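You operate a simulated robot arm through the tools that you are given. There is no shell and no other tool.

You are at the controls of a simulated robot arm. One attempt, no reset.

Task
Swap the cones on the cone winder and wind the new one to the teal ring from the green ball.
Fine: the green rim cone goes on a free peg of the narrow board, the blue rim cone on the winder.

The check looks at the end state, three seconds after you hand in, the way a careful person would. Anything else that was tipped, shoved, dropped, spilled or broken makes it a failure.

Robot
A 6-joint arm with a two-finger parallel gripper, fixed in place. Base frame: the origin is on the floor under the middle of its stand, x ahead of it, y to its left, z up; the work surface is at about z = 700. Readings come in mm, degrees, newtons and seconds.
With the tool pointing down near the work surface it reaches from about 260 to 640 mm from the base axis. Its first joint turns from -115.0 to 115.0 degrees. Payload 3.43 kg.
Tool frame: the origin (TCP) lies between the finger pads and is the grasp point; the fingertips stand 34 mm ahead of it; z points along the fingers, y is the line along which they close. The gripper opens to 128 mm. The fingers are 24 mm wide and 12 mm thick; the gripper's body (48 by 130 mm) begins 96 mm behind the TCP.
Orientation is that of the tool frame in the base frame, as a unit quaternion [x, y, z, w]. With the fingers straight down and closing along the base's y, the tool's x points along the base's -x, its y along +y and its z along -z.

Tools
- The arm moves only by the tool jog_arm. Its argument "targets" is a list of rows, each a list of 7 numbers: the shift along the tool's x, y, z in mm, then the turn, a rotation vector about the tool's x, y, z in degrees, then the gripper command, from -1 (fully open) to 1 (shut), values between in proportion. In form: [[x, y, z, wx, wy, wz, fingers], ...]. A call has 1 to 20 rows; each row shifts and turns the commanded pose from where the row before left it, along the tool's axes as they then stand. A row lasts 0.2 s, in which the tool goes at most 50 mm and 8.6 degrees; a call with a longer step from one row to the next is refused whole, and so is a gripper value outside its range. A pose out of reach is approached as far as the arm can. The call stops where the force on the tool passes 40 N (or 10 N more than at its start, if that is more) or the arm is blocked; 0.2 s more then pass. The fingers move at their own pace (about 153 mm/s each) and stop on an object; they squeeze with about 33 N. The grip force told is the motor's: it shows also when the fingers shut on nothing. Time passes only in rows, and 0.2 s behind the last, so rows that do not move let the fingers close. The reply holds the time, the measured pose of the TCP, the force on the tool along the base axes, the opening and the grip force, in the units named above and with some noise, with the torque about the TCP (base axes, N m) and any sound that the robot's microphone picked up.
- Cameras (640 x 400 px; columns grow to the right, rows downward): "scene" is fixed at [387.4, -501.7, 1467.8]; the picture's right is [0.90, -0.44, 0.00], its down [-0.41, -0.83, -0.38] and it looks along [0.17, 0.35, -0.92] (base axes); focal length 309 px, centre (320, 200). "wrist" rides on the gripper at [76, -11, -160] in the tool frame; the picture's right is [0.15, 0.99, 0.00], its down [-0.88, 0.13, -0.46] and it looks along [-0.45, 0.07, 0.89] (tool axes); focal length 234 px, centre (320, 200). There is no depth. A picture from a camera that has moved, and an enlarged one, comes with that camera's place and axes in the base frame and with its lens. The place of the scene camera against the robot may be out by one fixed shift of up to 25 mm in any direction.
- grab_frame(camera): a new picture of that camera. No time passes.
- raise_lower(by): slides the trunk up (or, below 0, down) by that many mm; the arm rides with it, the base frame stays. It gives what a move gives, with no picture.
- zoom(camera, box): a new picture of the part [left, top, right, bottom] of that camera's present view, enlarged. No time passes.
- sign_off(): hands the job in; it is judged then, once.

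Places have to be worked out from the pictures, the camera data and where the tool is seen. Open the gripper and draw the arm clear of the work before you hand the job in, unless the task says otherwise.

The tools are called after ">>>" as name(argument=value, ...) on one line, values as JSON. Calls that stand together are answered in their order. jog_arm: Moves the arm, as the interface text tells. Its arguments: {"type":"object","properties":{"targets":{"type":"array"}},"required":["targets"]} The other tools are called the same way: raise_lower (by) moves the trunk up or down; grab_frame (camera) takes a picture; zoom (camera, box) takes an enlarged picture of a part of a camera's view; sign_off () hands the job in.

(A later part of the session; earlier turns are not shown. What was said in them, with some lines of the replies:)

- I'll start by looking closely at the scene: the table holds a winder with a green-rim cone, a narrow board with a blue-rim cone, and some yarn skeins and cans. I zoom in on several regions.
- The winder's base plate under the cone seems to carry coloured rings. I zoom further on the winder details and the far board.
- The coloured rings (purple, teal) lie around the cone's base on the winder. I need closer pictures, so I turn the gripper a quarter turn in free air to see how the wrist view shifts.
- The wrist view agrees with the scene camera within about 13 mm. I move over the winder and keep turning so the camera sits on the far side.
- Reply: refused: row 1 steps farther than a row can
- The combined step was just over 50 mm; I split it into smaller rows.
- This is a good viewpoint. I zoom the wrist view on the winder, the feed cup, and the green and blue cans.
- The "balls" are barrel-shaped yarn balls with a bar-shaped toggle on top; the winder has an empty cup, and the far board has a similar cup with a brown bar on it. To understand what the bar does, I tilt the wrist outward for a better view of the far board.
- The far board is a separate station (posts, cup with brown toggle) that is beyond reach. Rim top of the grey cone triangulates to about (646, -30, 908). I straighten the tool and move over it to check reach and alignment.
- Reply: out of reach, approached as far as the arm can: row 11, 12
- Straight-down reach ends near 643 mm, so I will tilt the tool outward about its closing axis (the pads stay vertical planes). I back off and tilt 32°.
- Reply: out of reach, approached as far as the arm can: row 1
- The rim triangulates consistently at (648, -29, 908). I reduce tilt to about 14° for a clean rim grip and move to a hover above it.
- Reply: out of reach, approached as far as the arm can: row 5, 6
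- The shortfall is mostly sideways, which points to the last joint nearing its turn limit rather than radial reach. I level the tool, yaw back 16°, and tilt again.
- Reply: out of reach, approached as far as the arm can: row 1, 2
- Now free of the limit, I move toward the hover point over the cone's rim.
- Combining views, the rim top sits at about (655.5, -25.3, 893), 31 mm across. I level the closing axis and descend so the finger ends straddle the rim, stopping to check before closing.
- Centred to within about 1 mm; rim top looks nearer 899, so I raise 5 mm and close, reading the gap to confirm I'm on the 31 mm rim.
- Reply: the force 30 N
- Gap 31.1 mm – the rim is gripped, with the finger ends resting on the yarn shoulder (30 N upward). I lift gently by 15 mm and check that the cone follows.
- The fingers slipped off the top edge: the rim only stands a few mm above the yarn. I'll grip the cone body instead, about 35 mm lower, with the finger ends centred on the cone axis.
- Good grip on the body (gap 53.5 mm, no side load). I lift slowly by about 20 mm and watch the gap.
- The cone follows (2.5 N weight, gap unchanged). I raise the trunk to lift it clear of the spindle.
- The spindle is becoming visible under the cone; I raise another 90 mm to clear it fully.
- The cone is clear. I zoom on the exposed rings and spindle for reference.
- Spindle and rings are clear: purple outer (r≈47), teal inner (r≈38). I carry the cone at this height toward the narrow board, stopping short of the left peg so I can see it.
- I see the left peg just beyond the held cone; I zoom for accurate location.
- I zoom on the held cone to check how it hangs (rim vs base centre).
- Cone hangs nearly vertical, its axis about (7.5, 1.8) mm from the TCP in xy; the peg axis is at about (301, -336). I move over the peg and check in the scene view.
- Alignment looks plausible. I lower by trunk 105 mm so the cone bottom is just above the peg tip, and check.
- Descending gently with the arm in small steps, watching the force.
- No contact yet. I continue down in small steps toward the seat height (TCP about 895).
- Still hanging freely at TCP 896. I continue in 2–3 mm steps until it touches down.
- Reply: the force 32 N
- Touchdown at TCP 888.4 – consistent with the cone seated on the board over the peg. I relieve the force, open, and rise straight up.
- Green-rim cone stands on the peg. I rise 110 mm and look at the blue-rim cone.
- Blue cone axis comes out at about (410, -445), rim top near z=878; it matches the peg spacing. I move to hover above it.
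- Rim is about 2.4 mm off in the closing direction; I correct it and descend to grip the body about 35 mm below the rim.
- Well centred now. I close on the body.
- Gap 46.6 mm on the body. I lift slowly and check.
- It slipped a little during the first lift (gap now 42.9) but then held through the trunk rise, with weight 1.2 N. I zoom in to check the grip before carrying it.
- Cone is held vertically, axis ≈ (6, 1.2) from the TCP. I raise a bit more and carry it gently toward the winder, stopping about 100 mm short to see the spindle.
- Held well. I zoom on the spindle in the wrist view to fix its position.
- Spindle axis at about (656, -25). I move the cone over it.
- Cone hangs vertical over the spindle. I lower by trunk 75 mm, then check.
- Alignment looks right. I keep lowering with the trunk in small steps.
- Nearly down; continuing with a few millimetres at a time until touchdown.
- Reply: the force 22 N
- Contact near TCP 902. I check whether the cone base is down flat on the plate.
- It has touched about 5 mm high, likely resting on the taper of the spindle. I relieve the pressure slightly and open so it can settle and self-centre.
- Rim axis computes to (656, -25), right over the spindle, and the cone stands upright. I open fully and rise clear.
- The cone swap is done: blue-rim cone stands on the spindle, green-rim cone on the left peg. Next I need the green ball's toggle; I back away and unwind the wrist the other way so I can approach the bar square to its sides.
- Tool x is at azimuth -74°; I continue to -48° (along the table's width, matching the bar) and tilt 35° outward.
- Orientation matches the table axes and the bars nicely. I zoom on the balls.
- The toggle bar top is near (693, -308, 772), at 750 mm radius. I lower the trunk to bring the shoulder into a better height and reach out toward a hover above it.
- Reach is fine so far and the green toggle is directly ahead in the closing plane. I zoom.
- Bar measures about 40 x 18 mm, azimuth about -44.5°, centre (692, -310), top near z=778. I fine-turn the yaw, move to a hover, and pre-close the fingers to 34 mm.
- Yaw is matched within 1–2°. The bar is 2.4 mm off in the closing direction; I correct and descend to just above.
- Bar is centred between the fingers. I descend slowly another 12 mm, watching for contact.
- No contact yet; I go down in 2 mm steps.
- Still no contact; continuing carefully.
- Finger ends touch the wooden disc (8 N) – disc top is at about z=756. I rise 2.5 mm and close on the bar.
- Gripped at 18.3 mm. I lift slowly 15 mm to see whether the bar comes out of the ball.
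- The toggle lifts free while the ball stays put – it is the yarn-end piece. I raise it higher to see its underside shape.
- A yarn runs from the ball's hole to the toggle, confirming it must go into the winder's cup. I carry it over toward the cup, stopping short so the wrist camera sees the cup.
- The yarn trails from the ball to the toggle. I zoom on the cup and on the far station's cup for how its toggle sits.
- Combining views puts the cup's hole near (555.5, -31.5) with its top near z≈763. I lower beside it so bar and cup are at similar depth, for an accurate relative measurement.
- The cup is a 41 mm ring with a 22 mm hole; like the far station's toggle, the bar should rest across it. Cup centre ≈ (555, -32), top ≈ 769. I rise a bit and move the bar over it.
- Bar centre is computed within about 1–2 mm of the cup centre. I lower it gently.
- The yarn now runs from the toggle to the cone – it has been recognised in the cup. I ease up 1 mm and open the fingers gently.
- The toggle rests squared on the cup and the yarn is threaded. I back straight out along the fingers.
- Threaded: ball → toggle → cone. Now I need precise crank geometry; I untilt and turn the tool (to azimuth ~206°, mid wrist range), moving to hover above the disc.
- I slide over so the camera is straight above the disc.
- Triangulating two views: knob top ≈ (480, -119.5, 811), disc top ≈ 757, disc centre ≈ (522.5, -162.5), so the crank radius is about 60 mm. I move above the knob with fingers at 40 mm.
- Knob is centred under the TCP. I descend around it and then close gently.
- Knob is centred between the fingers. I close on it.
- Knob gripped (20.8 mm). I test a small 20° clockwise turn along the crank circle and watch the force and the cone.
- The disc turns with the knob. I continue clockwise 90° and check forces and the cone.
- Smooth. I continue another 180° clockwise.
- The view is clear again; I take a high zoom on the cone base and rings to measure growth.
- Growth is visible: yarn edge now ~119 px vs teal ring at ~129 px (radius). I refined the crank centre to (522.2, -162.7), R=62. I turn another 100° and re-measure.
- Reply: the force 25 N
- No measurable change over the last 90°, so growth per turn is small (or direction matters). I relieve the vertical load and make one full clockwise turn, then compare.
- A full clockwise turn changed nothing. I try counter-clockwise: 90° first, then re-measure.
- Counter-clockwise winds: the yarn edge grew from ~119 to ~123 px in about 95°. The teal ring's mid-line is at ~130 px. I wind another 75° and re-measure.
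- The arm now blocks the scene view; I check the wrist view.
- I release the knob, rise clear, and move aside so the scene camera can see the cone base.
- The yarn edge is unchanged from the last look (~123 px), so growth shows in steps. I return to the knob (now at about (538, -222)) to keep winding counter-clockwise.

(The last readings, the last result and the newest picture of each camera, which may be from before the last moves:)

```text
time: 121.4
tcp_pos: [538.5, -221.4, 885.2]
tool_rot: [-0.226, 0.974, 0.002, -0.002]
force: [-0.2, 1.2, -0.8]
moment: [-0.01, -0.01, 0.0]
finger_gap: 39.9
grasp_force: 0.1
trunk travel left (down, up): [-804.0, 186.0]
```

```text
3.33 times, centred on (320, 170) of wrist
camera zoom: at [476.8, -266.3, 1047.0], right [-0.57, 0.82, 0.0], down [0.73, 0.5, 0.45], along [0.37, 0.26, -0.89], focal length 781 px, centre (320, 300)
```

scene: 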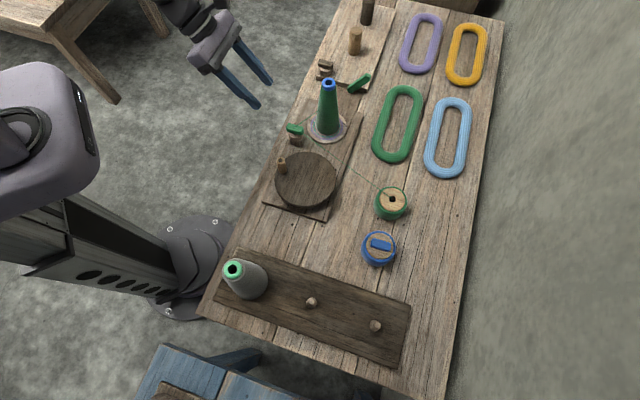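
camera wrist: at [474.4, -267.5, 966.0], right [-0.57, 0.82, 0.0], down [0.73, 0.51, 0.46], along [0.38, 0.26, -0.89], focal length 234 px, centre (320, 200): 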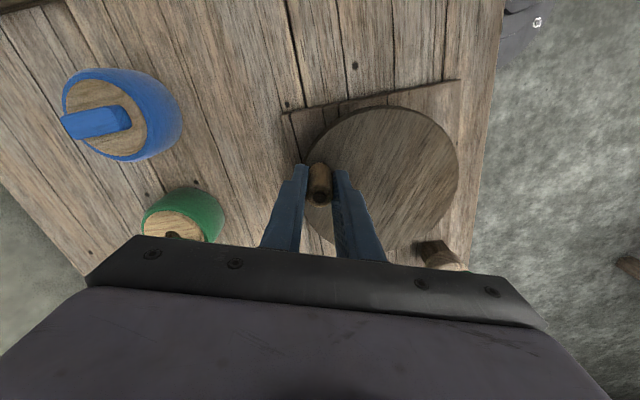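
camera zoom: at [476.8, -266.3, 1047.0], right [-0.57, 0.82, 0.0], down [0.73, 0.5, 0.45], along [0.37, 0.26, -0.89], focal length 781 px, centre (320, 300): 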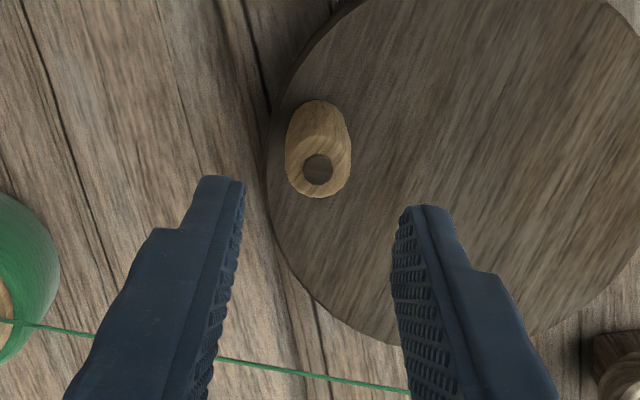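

Knob is 2 mm off along tool x; I correct, descend and grip again.

>>> jog_arm(targets=[[2, 0, 20, 0, 0, 0, 0.375], [0, 0, 30, 0, 0, 0, 0.375], [0, 0, 29, 0, 0, 0, 0.375], [0, 0, 0, 0, 0, 0, 0.6], [0, 0, 0, 0, 0, 0, 1], [0, 0, 0, 0, 0, 0, 1], [0, 0, 0, 0, 0, 0, 1]])

>>> zoom(camera="wrist", box=[250, 110, 390, 230])

```text
time: 123.0
tcp_pos: [534.9, -222.9, 805.0]
tool_rot: [-0.227, 0.974, 0.002, -0.001]
force: [2.2, -6.6, -2.6]
moment: [-0.81, -0.68, -0.05]
finger_gap: 21.4
grasp_force: 44.9
trunk travel left (down, up): [-804.0, 186.0]
```

```text
3.33 times, centred on (320, 170) of wrist
camera zoom: at [473.3, -268.2, 965.9], right [-0.57, 0.82, 0.0], down [0.73, 0.5, 0.45], along [0.37, 0.26, -0.89], focal length 781 px, centre (320, 300)
```

zoom: 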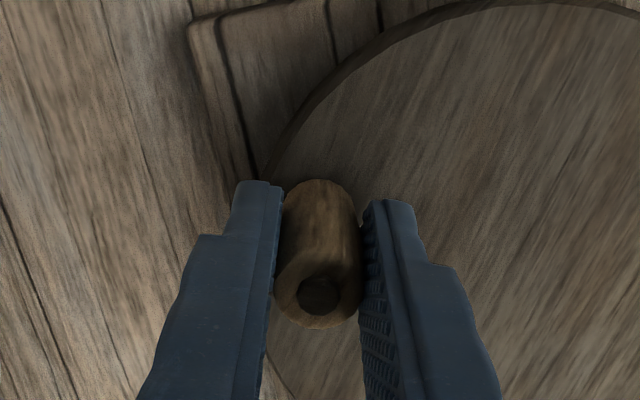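

Gripped. I wind another 195° counter-clockwise to where the scene view is clear.

>>> jog_arm(targets=[[-16.09, -1.89, 0, 0, 0, 0, 1], [-16.03, 2.34, 0, 0, 0, 0, 1], [-14.88, 6.41, 0, 0, 0, 0, 1], [-12.71, 10.04, 0, 0, 0, 0, 1], [-9.68, 12.99, 0, 0, 0, 0, 1], [-5.99, 15.05, 0, 0, 0, 0, 1], [-1.89, 16.09, 0, 0, 0, 0, 1], [2.34, 16.03, 0, 0, 0, 0, 1], [6.41, 14.88, 0, 0, 0, 0, 1], [10.04, 12.71, 0, 0, 0, 0, 1], [12.99, 9.68, 0, 0, 0, 0, 1], [15.05, 5.99, 0, 0, 0, 0, 1], [16.09, 1.89, 0, 0, 0, 0, 1], [0, 0, 0, 0, 0, 0, 1]])

>>> zoom(camera="scene", box=[305, 105, 355, 145])

>>> zoom(camera="scene", box=[240, 60, 380, 220])

```text
time: 126.0
tcp_pos: [496.5, -107.1, 805.9]
tool_rot: [-0.227, 0.974, 0.003, -0.002]
force: [4.4, -7.1, -33.7]
moment: [-1.3, -1.29, -0.03]
finger_gap: 21.0
grasp_force: 45.2
trunk travel left (down, up): [-804.0, 186.0]
```

```text
10.00 times, centred on (330, 125) of scene
camera zoom: at [387.4, -501.7, 1467.8], right [0.9, -0.44, 0.0], down [-0.41, -0.83, -0.38], along [0.17, 0.35, -0.92], focal length 3092 px, centre (220, 950)
```

zoom: 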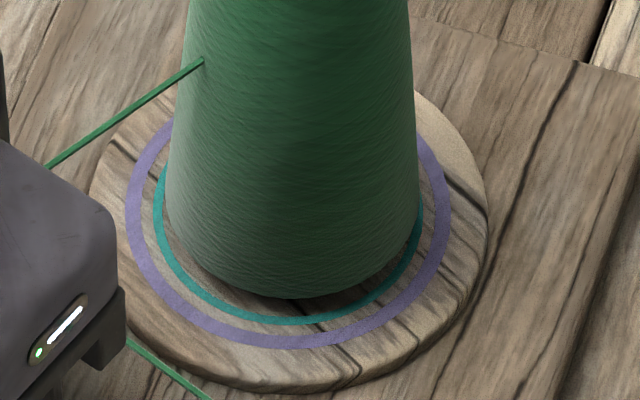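

```text
2.50 times, centred on (310, 140) of scene
camera zoom: at [387.4, -501.7, 1467.8], right [0.9, -0.44, 0.0], down [-0.41, -0.83, -0.38], along [0.17, 0.35, -0.92], focal length 773 px, centre (345, 350)
```

zoom: 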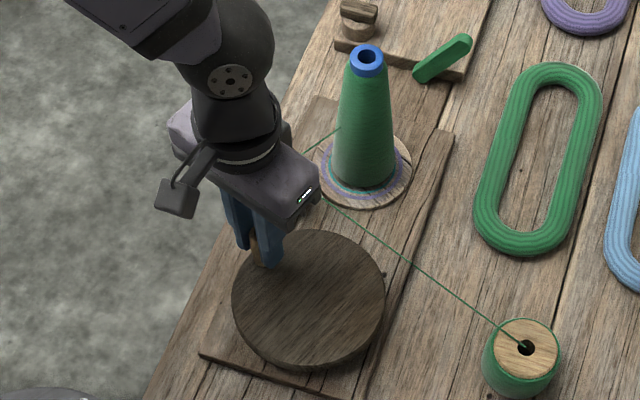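

Now ~126.5 px – about one more step to the ring's mid-line (130). I relieve the vertical pull and wind 75° more.

>>> jog_arm(targets=[[0, 0, 2, 0, 0, 0, 1], [16.11, -1.72, 0, 0, 0, 0, 1], [15.11, -5.83, 0, 0, 0, 0, 1], [13.09, -9.55, 0, 0, 0, 0, 1], [10.17, -12.61, 0, 0, 0, 0, 1], [6.56, -14.81, 0, 0, 0, 0, 1], [0, 0, 0, 0, 0, 0, 1]])

>>> zoom(camera="scene", box=[305, 105, 355, 145])

```text
time: 127.6
tcp_pos: [460.6, -174.0, 804.2]
tool_rot: [-0.228, 0.974, 0.002, -0.002]
force: [-4.6, -1.5, -3.6]
moment: [-1.47, 0.97, 0.04]
finger_gap: 20.8
grasp_force: 45.1
trunk travel left (down, up): [-804.0, 186.0]
```

```text
10.00 times, centred on (330, 125) of scene
camera zoom: at [387.4, -501.7, 1467.8], right [0.9, -0.44, 0.0], down [-0.41, -0.83, -0.38], along [0.17, 0.35, -0.92], focal length 3092 px, centre (220, 950)
```

zoom: 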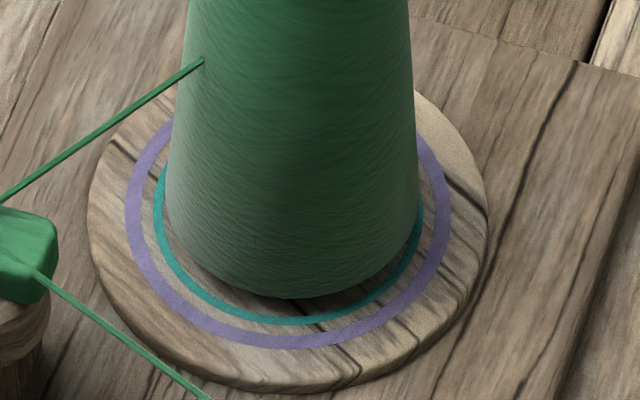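

No change yet. I go 15° further and look again.

>>> jog_arm(targets=[[2.6, -7.6, 0, 0, 0, 0, 1], [1.5, -8, 0, 0, 0, 0, 1], [0, 0, 0, 0, 0, 0, 1]])

>>> zoom(camera="scene", box=[305, 105, 355, 145])

```text
time: 128.4
tcp_pos: [464.7, -190.1, 805.3]
tool_rot: [-0.227, 0.974, 0.0, -0.001]
force: [2.5, 2.6, 2.8]
moment: [-0.45, 0.34, 0.02]
finger_gap: 21.0
grasp_force: 45.1
trunk travel left (down, up): [-804.0, 186.0]
```

```text
10.00 times, centred on (330, 125) of scene
camera zoom: at [387.4, -501.7, 1467.8], right [0.9, -0.44, 0.0], down [-0.41, -0.83, -0.38], along [0.17, 0.35, -0.92], focal length 3092 px, centre (220, 950)
```

zoom: 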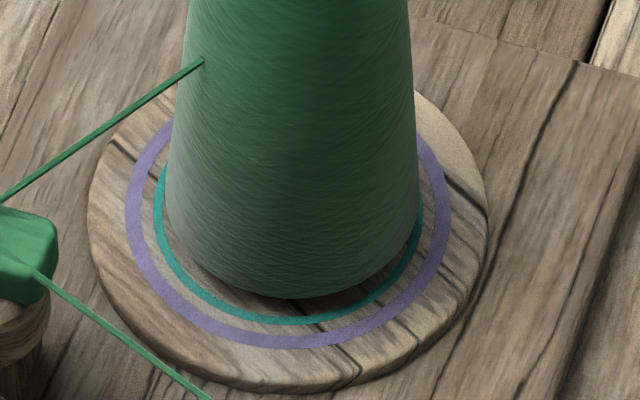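

Still 126.5 px. I go 20° more and look again.

>>> jog_arm(targets=[[-1.2, -10.8, 0, 0, 0, 0, 1], [-3.1, -10.4, 0, 0, 0, 0, 1], [0, 0, 0, 0, 0, 0, 1]])

>>> zoom(camera="scene", box=[305, 105, 355, 145])

```text
time: 129.2
tcp_pos: [478.7, -207.1, 804.6]
tool_rot: [-0.227, 0.974, 0.0, 0.0]
force: [-0.4, 0.1, 9.2]
moment: [-0.05, -0.83, 0.02]
finger_gap: 21.2
grasp_force: 45.4
trunk travel left (down, up): [-804.0, 186.0]
```

```text
10.00 times, centred on (330, 125) of scene
camera zoom: at [387.4, -501.7, 1467.8], right [0.9, -0.44, 0.0], down [-0.41, -0.83, -0.38], along [0.17, 0.35, -0.92], focal length 3092 px, centre (220, 950)
```

zoom: 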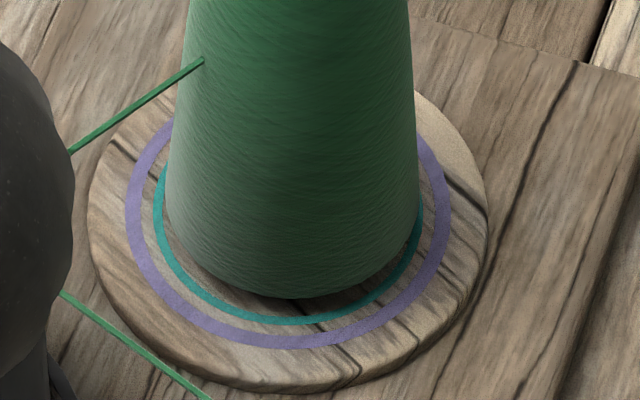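

No change at ~474° total. I wind 75° more, then release and look.

>>> jog_arm(targets=[[-7.33, -14.45, 0, 0, 0, 0, 1], [-10.82, -12.06, 0, 0, 0, 0, 1], [-13.57, -8.85, 0, 0, 0, 0, 1], [-15.4, -5.03, 0, 0, 0, 0, 1], [-16.18, -0.88, 0, 0, 0, 0, 1], [0, 0, 0, 0, 0, 0, 1]])

>>> jog_arm(targets=[[0, 0, 0, 0, 0, 0, 0.6], [0, 0, 0, 0, 0, 0, 0.4], [0, 0, 0, 0, 0, 0, 0.375], [0, 0, -20, 0, 0, 0, 0.375], [0, 0, -30, 0, 0, 0, 0.375], [0, 0, -30, 0, 0, 0, 0.375], [8, 38, 0, 0, 0, 0, 0.375], [8, 38, 0, 0, 0, 0, 0.375], [8, 38, 0, 0, 0, 0, 0.375], [0, 0, 0, 0, 0, 0, 0.375]])

>>> zoom(camera="scene", box=[305, 105, 355, 145])

>>> zoom(camera="scene", box=[240, 60, 380, 220])

```text
time: 130.6
tcp_pos: [553.9, -216.9, 806.3]
tool_rot: [-0.227, 0.974, -0.001, 0.002]
force: [9.4, -14.6, 13.3]
moment: [-0.78, 0.34, -0.04]
finger_gap: 21.0
grasp_force: 44.7
trunk travel left (down, up): [-804.0, 186.0]
```

```text
time: 132.8
tcp_pos: [478.1, -123.8, 884.9]
tool_rot: [-0.227, 0.974, 0.002, -0.002]
force: [0.1, -0.2, -0.3]
moment: [0.0, 0.02, 0.0]
finger_gap: 39.7
grasp_force: 0.1
trunk travel left (down, up): [-804.0, 186.0]
```

```text
10.00 times, centred on (330, 125) of scene
camera zoom: at [387.4, -501.7, 1467.8], right [0.9, -0.44, 0.0], down [-0.41, -0.83, -0.38], along [0.17, 0.35, -0.92], focal length 3092 px, centre (220, 950)
```

zoom: 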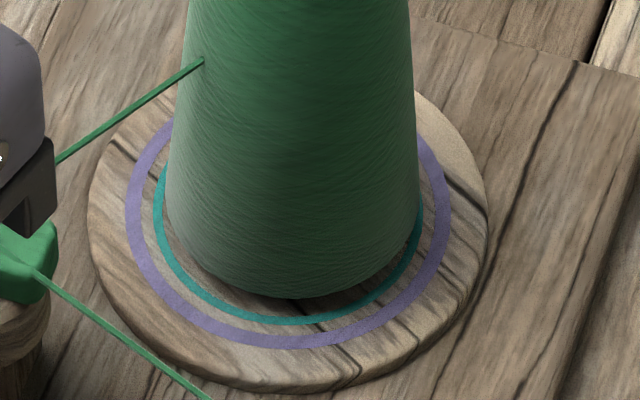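

```text
2.50 times, centred on (310, 140) of scene
camera zoom: at [387.4, -501.7, 1467.8], right [0.9, -0.44, 0.0], down [-0.41, -0.83, -0.38], along [0.17, 0.35, -0.92], focal length 773 px, centre (345, 350)
```

zoom: 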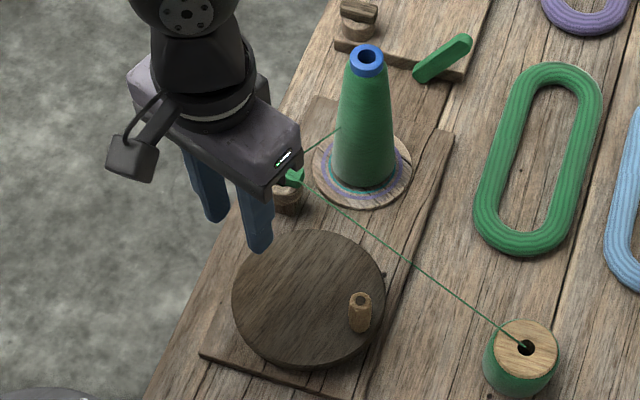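

Still ~126.5 px at ~548° total. Steps seem to come about once per turn. I regrip and wind on to where the view is clear at φ≈100°.

>>> jog_arm(targets=[[-8.9, -39, 0, 0, 0, 0, 0.375], [-8.9, -39, 0, 0, 0, 0, 0.375], [-8.9, -39.2, 0, 0, 0, 0, 0.375], [0, 0, 0, 0, 0, 0, 0.375]])

>>> zoom(camera="wrist", box=[250, 110, 390, 230])

```text
time: 133.8
tcp_pos: [553.8, -217.6, 887.1]
tool_rot: [-0.227, 0.974, 0.002, -0.001]
force: [-0.3, -0.5, 0.4]
moment: [-0.02, -0.03, 0.01]
finger_gap: 40.2
grasp_force: 0.1
trunk travel left (down, up): [-804.0, 186.0]
```

```text
3.33 times, centred on (320, 170) of wrist
camera zoom: at [491.0, -262.7, 1047.8], right [-0.57, 0.82, 0.01], down [0.73, 0.5, 0.45], along [0.37, 0.26, -0.89], focal length 781 px, centre (320, 300)
```

zoom: 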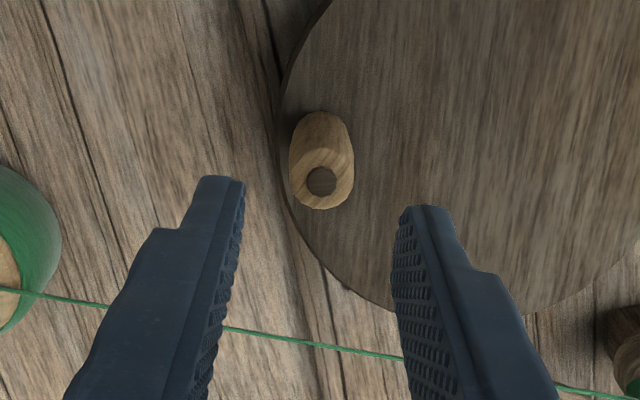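

>>> jog_arm(targets=[[-2, 1, 20, 0, 0, 0, 0.375], [0, 0, 30, 0, 0, 0, 0.375], [0, 0, 32, 0, 0, 0, 0.375], [0, 0, 0, 0, 0, 0, 0.6], [0, 0, 0, 0, 0, 0, 1], [0, 0, 0, 0, 0, 0, 1], [0, 0, 0, 0, 0, 0, 1]])

```text
time: 135.4
tcp_pos: [556.0, -216.0, 802.3]
tool_rot: [-0.226, 0.974, 0.002, -0.002]
force: [-1.1, 1.7, -4.8]
moment: [-0.86, -1.04, -0.01]
finger_gap: 21.3
grasp_force: 44.6
trunk travel left (down, up): [-804.0, 186.0]
```

Gripped again. Winding 150° more.

>>> jog_arm(targets=[[-15.86, 3.86, 0, 0, 0, 0, 1], [-14.31, 7.84, 0, 0, 0, 0, 1], [-11.8, 11.28, 0, 0, 0, 0, 1], [-8.48, 13.94, 0, 0, 0, 0, 1], [-4.58, 15.66, 0, 0, 0, 0, 1], [-0.37, 16.32, 0, 0, 0, 0, 1], [3.86, 15.86, 0, 0, 0, 0, 1], [7.84, 14.31, 0, 0, 0, 0, 1], [11.28, 11.8, 0, 0, 0, 0, 1], [13.94, 8.48, 0, 0, 0, 0, 1], [0, 0, 0, 0, 0, 0, 1]])

>>> zoom(camera="scene", box=[305, 105, 355, 145])

>>> zoom(camera="scene", box=[240, 60, 380, 220])

```text
time: 137.8
tcp_pos: [519.4, -100.6, 804.9]
tool_rot: [-0.227, 0.974, 0.002, -0.001]
force: [-1.3, 0.2, 8.5]
moment: [-0.2, -1.63, 0.02]
finger_gap: 21.0
grasp_force: 45.2
trunk travel left (down, up): [-804.0, 186.0]
```

```text
10.00 times, centred on (330, 125) of scene
camera zoom: at [387.4, -501.7, 1467.8], right [0.9, -0.44, 0.0], down [-0.41, -0.83, -0.38], along [0.17, 0.35, -0.92], focal length 3092 px, centre (220, 950)
```

zoom: 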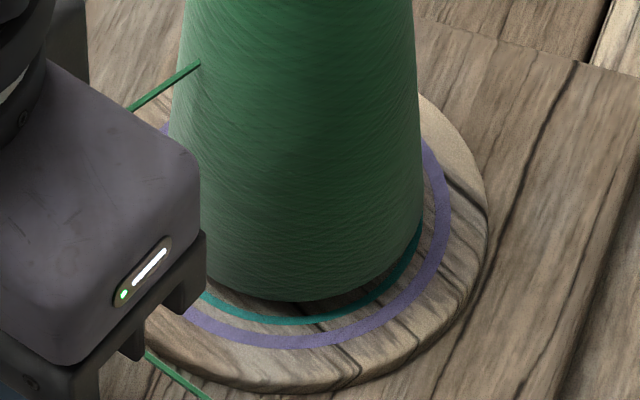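

```text
2.50 times, centred on (310, 140) of scene
camera zoom: at [387.4, -501.7, 1467.8], right [0.9, -0.44, 0.0], down [-0.41, -0.83, -0.38], along [0.17, 0.35, -0.92], focal length 773 px, centre (345, 350)
```

zoom: 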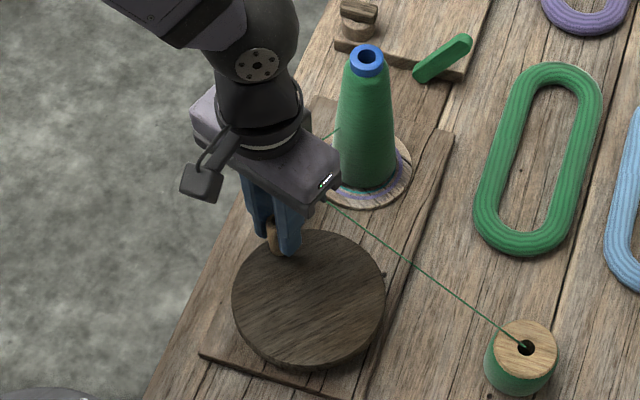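

The third step appeared: the yarn edge now reaches the teal ring on the right side (423 px). I continue just 40° to unblock the view and stay safely within this step.

>>> jog_arm(targets=[[10.33, 3.48, 0, 0, 0, 0, 1], [10.78, 1.63, 0, 0, 0, 0, 1], [10.9, -0.27, 0, 0, 0, 0, 1], [10.69, -2.15, 0, 0, 0, 0, 1], [0, 0, 0, 0, 0, 0, 1]])

>>> zoom(camera="scene", box=[305, 105, 355, 145])

>>> zoom(camera="scene", box=[295, 70, 365, 150])

```text
time: 139.0
tcp_pos: [481.1, -117.9, 803.2]
tool_rot: [-0.226, 0.974, 0.001, -0.001]
force: [3.9, -4.8, 8.1]
moment: [-1.04, -0.29, 0.0]
finger_gap: 21.1
grasp_force: 45.7
trunk travel left (down, up): [-804.0, 186.0]
```

```text
10.00 times, centred on (330, 125) of scene
camera zoom: at [387.4, -501.7, 1467.8], right [0.9, -0.44, 0.0], down [-0.41, -0.83, -0.38], along [0.17, 0.35, -0.92], focal length 3092 px, centre (220, 950)
```

zoom: 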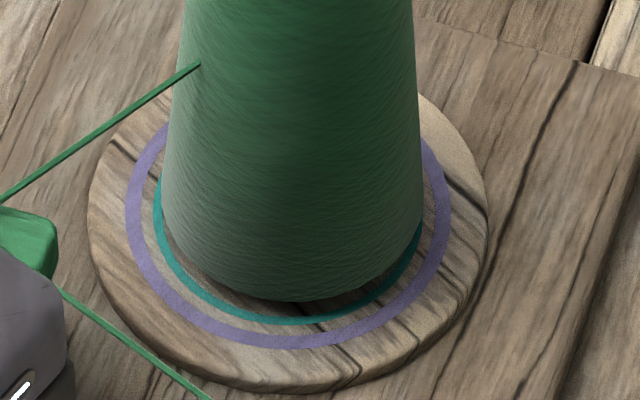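

```text
5.00 times, centred on (330, 110) of scene
camera zoom: at [387.4, -501.7, 1467.8], right [0.9, -0.44, 0.0], down [-0.41, -0.83, -0.38], along [0.17, 0.35, -0.92], focal length 1546 px, centre (270, 650)
```

zoom: 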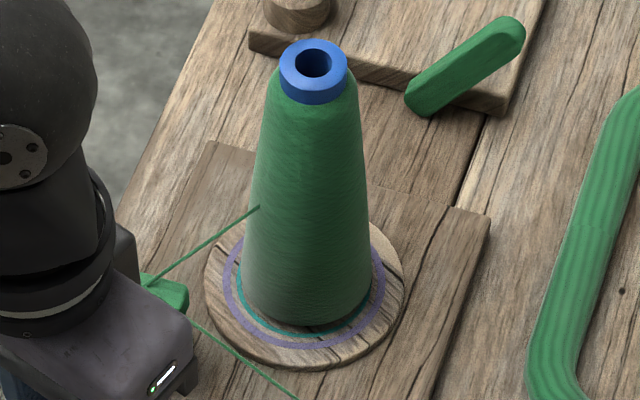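

The yarn edge radius is now ~130 px, matching the teal ring's mid-line (129.5 after height correction). I stop winding here, release the knob and rise clear.

>>> jog_arm(targets=[[0, 0, 0, 0, 0, 0, 0.6], [0, 0, 0, 0, 0, 0, 0.4], [0, 0, 0, 0, 0, 0, 0.375], [0, 0, -15, 0, 0, 0, 0.375], [0, 0, -35, 0, 0, 0, 0.375], [0, 0, -45, 0, 0, 0, 0.375], [0, 0, -45, 0, 0, 0, 0.0], [0, 0, 0, 0, 0, 0, 0.0]])

>>> grab_frame(camera="scene")

>>> grab_frame(camera="wrist")

```text
time: 140.8
tcp_pos: [482.1, -118.8, 944.1]
tool_rot: [-0.227, 0.974, 0.003, -0.003]
force: [-0.9, 0.0, -0.1]
moment: [-0.04, 0.01, -0.02]
finger_gap: 63.9
grasp_force: 0.0
trunk travel left (down, up): [-804.0, 186.0]
```

```text
taken
```

scene: 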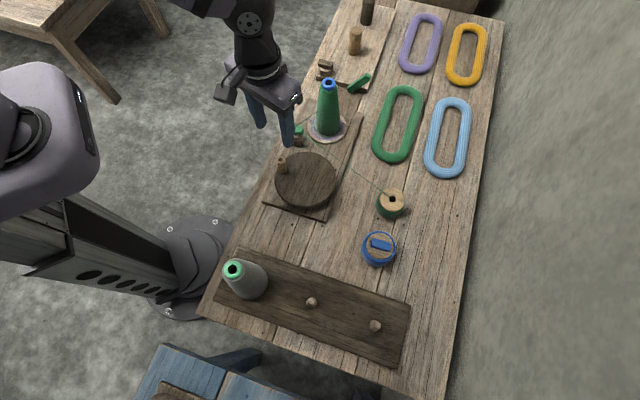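

```text
taken
camera wrist: at [419.6, -162.7, 1105.4], right [-0.57, 0.82, 0.01], down [0.74, 0.5, 0.45], along [0.37, 0.26, -0.89], focal length 234 px, centre (320, 200)
```

wrist: 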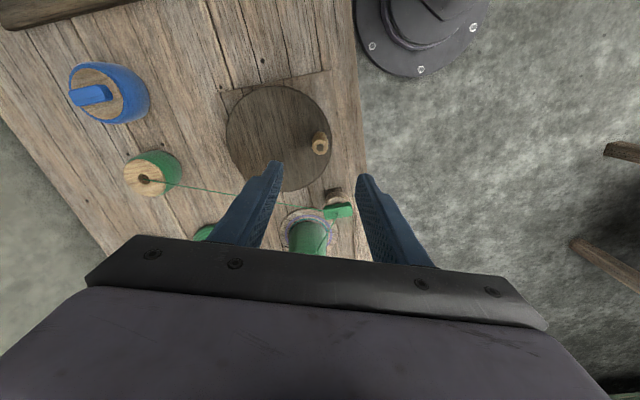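

Knob released. I retract the arm clear with the gripper open, then check the final state.

>>> jog_arm(targets=[[0, 0, -40, 0, 0, 0, -0.5], [0, 0, -40, 0, 0, 0, -1], [40, 10, 0, 0, 0, 0, -1], [40, 10, 0, 0, 0, 0, -1], [40, 10, 0, 0, 0, 0, -1], [0, 0, 0, 0, 0, 0, -1]])

>>> grab_frame(camera="scene")

>>> zoom(camera="scene", box=[305, 105, 355, 145])

>>> zoom(camera="scene", box=[250, 70, 370, 220])

>>> zoom(camera="scene", box=[200, 230, 340, 330])

>>> zoom(camera="scene", box=[340, 170, 430, 280])

```text
time: 142.2
tcp_pos: [360.8, -143.0, 1022.2]
tool_rot: [-0.227, 0.974, 0.003, -0.002]
force: [-0.4, 0.6, 0.4]
moment: [0.04, 0.05, 0.02]
finger_gap: 128.1
grasp_force: 0.0
trunk travel left (down, up): [-804.0, 186.0]
```

```text
taken
```

scene: 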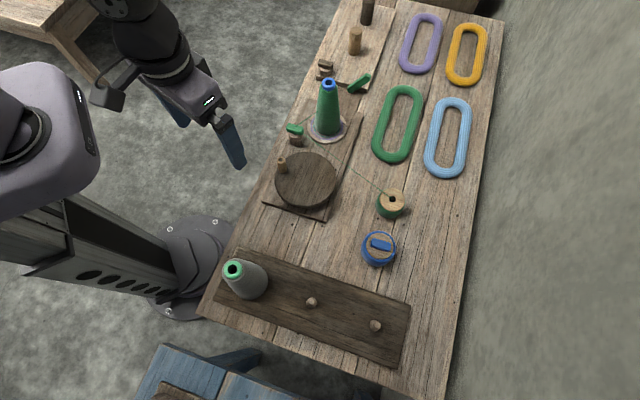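

```text
10.00 times, centred on (330, 125) of scene
camera zoom: at [387.4, -501.7, 1467.8], right [0.9, -0.44, 0.0], down [-0.41, -0.83, -0.38], along [0.17, 0.35, -0.92], focal length 3092 px, centre (220, 950)
```

zoom: 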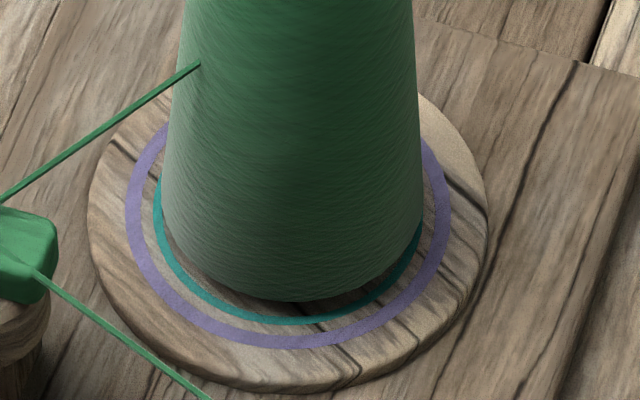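

```text
2.67 times, centred on (310, 145) of scene
camera zoom: at [387.4, -501.7, 1467.8], right [0.9, -0.44, 0.0], down [-0.41, -0.83, -0.38], along [0.17, 0.35, -0.92], focal length 824 px, centre (347, 347)
```

zoom: 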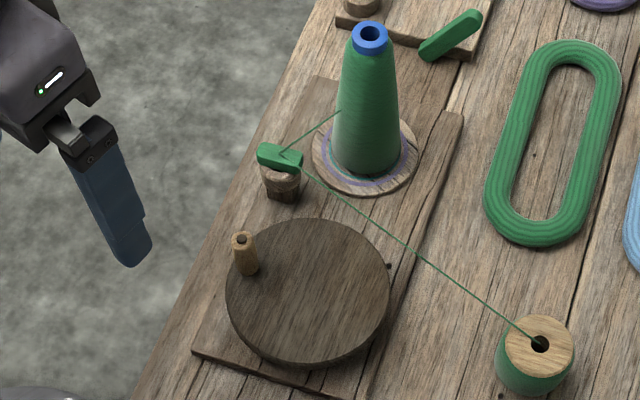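

```text
4.00 times, centred on (270, 280) of scene
camera zoom: at [387.4, -501.7, 1467.8], right [0.9, -0.44, 0.0], down [-0.41, -0.83, -0.38], along [0.17, 0.35, -0.92], focal length 1237 px, centre (520, -120)
```

zoom: 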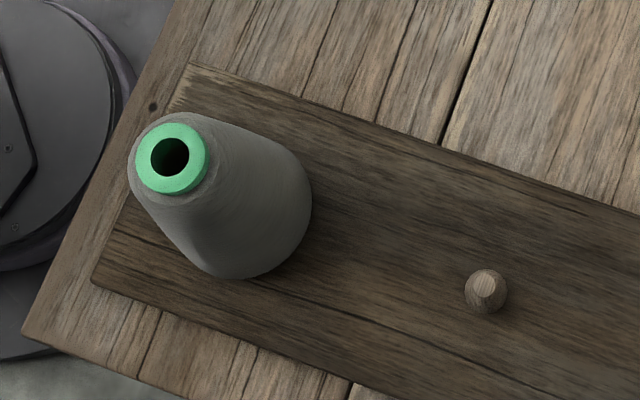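

```text
3.64 times, centred on (385, 225) of scene
camera zoom: at [387.4, -501.7, 1467.8], right [0.9, -0.44, 0.0], down [-0.41, -0.83, -0.38], along [0.17, 0.35, -0.92], focal length 1124 px, centre (84, 109)
```

zoom: 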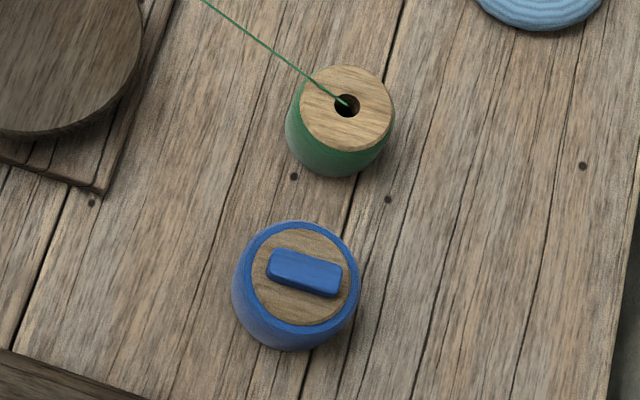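

Everything is in place. As a final check of "to the teal ring", I want a top-down look at the cone base, so I turn the wrist and view the winder from directly above.

>>> jog_arm(targets=[[0, 0, 0, 0, 0, 8.4, -1], [0, 0, 0, 0, 0, 8.4, -1], [0, 0, 0, 0, 0, 8.4, -1], [0, 0, 0, 0, 0, 8.4, -1], [0, 0, 0, 0, 0, 8.4, -1], [0, 0, 0, 0, 0, 8.4, -1], [0, 0, 0, 0, 0, 8.4, -1], [0, 0, 0, 0, 0, 8.4, -1], [0, 0, 0, 0, 0, 8.4, -1], [0, 0, 0, 0, 0, 8.4, -1], [0, 0, 0, 0, 0, 8.4, -1], [0, 0, 0, 0, 0, 8.4, -1], [0, 0, 0, 0, 0, 8.4, -1], [0, 0, 0, 0, 0, 8.4, -1], [0, 0, 0, 0, 0, 8.4, -1], [0, 0, 0, 0, 0, 8.4, -1], [0, 0, 0, 0, 0, 8.4, -1], [0, 0, 0, 0, 0, 8.4, -1], [0, 0, 0, 0, 0, 8.4, -1], [0, 0, 0, 0, 0, 8.4, -1]])

>>> jog_arm(targets=[[0, 0, 0, 0, 0, 8, -1], [0, 0, 0, 0, 0, 8, -1], [0, 0, 0, 0, 0, 8, -1], [40, -8.9, 0, 0, 0, 0, -1], [40, -8.9, 0, 0, 0, 0, -1], [40, -8.9, 0, 0, 0, 0, -1], [40, -8.9, 0, 0, 0, 0, -1], [40, -8.9, 0, 0, 0, 0, -1], [40, -8.9, 0, 0, 0, 0, -1], [0, 0, 0, 0, 0, 0, -1]])

>>> grab_frame(camera="wrist")

```text
time: 146.4
tcp_pos: [361.0, -143.2, 1022.9]
tool_rot: [0.945, 0.327, -0.002, -0.003]
force: [-0.1, 0.2, -1.1]
moment: [0.0, 0.03, 0.0]
finger_gap: 127.9
grasp_force: 0.0
trunk travel left (down, up): [-804.0, 186.0]
```

```text
time: 148.6
tcp_pos: [580.8, -33.5, 1021.9]
tool_rot: [0.992, 0.123, -0.002, -0.001]
force: [-0.3, 0.6, 0.4]
moment: [0.0, -0.01, 0.03]
finger_gap: 128.0
grasp_force: 0.1
trunk travel left (down, up): [-804.0, 186.0]
```

```text
taken
camera wrist: at [652.5, -4.5, 1182.4], right [0.38, -0.92, 0.0], down [-0.82, -0.34, 0.46], along [-0.42, -0.17, -0.89], focal length 234 px, centre (320, 200)
```

wrist: 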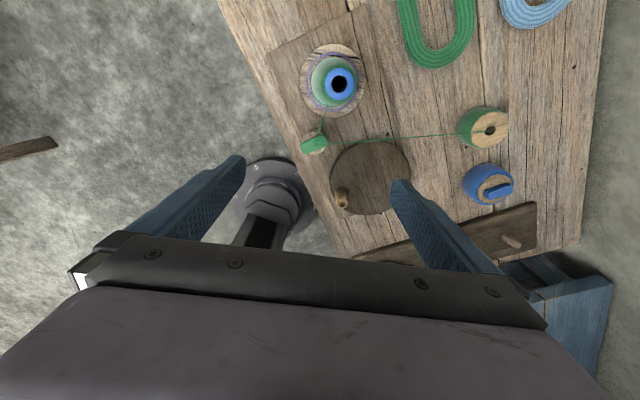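

>>> zoom(camera="wrist", box=[295, 40, 375, 120])

>>> zoom(camera="wrist", box=[280, 100, 420, 220])

```text
5.00 times, centred on (335, 80) of wrist
camera zoom: at [652.5, -4.5, 1182.4], right [0.38, -0.92, 0.0], down [-0.82, -0.34, 0.46], along [-0.42, -0.17, -0.89], focal length 1171 px, centre (245, 800)
```

zoom: 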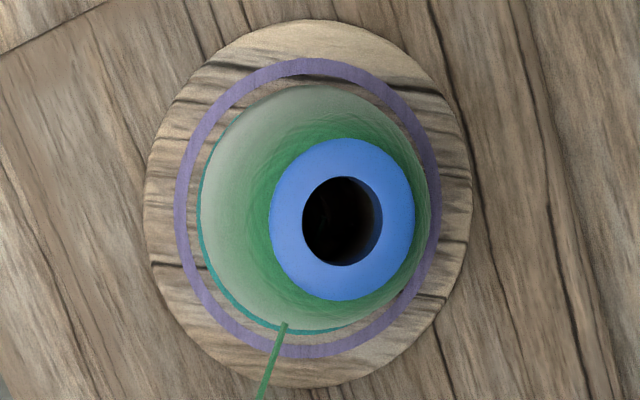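

```text
3.33 times, centred on (350, 160) of wrist
camera zoom: at [652.5, -4.5, 1182.4], right [0.38, -0.92, 0.0], down [-0.82, -0.34, 0.46], along [-0.42, -0.17, -0.89], focal length 781 px, centre (220, 333)
```

zoom: 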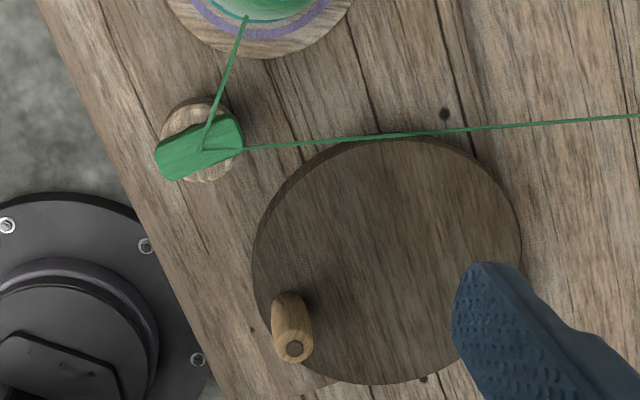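

From above the yarn edge lies right on the teal ring (only a thin sliver of teal still shows), well inside the purple. I retract the arm clear again with the gripper open.

>>> jog_arm(targets=[[-40, 8.9, 0, 0, 0, 0, -1], [-40, 8.9, 0, 0, 0, 0, -1], [-40, 8.9, 0, 0, 0, 0, -1], [-40, 8.9, 0, 0, 0, 0, -1], [-40, 8.9, 0, 0, 0, 0, -1], [-40, 8.9, 0, 0, 0, 0, -1], [0, 0, 0, 0, 0, 0, -1]])

>>> grab_frame(camera="scene")

```text
time: 150.2
tcp_pos: [359.2, -141.3, 1022.2]
tool_rot: [0.992, 0.124, -0.001, -0.001]
force: [0.1, 1.0, -0.1]
moment: [0.0, 0.02, 0.0]
finger_gap: 128.3
grasp_force: 0.0
trunk travel left (down, up): [-804.0, 186.0]
```

```text
taken
```

scene: 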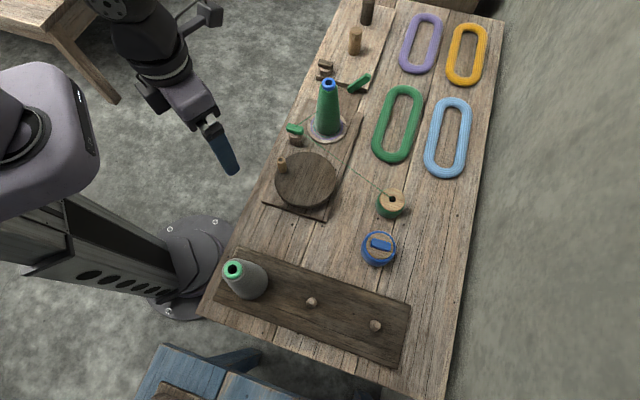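

The green-rim cone is on the narrow board's left peg. The blue-rim cone is on the winder, threaded from the green ball and wound to the teal ring. Nothing else has moved, and the arm is clear with the gripper open, so I hand in.

>>> sign_off()

```text
The job is handed in.
```

I swapped the cones, wound the new one to the teal ring from the green ball, and handed the job in. I haven't seen the result of the check.

- **Cones:** The green-rim cone stands on the left peg of the narrow board. The blue-rim cone is on the winder's spindle.
- **Yarn:** I lifted the green ball's toggle and rested it across the winder's cup. The yarn then ran from the ball through the toggle to the cone. The toggle is still on the cup.
- **Winding:** I turned the crank clockwise first, about two turns, with no visible effect. Counter-clockwise wound the cone, also about two turns. The yarn grew in visible steps, and I stopped on the step that matched the teal ring. From above, the yarn edge sits on the teal ring with only a thin arc of teal showing. It is well inside the purple ring.

In the last picture the other objects on the table look undisturbed. The gripper is open and the arm is drawn back.
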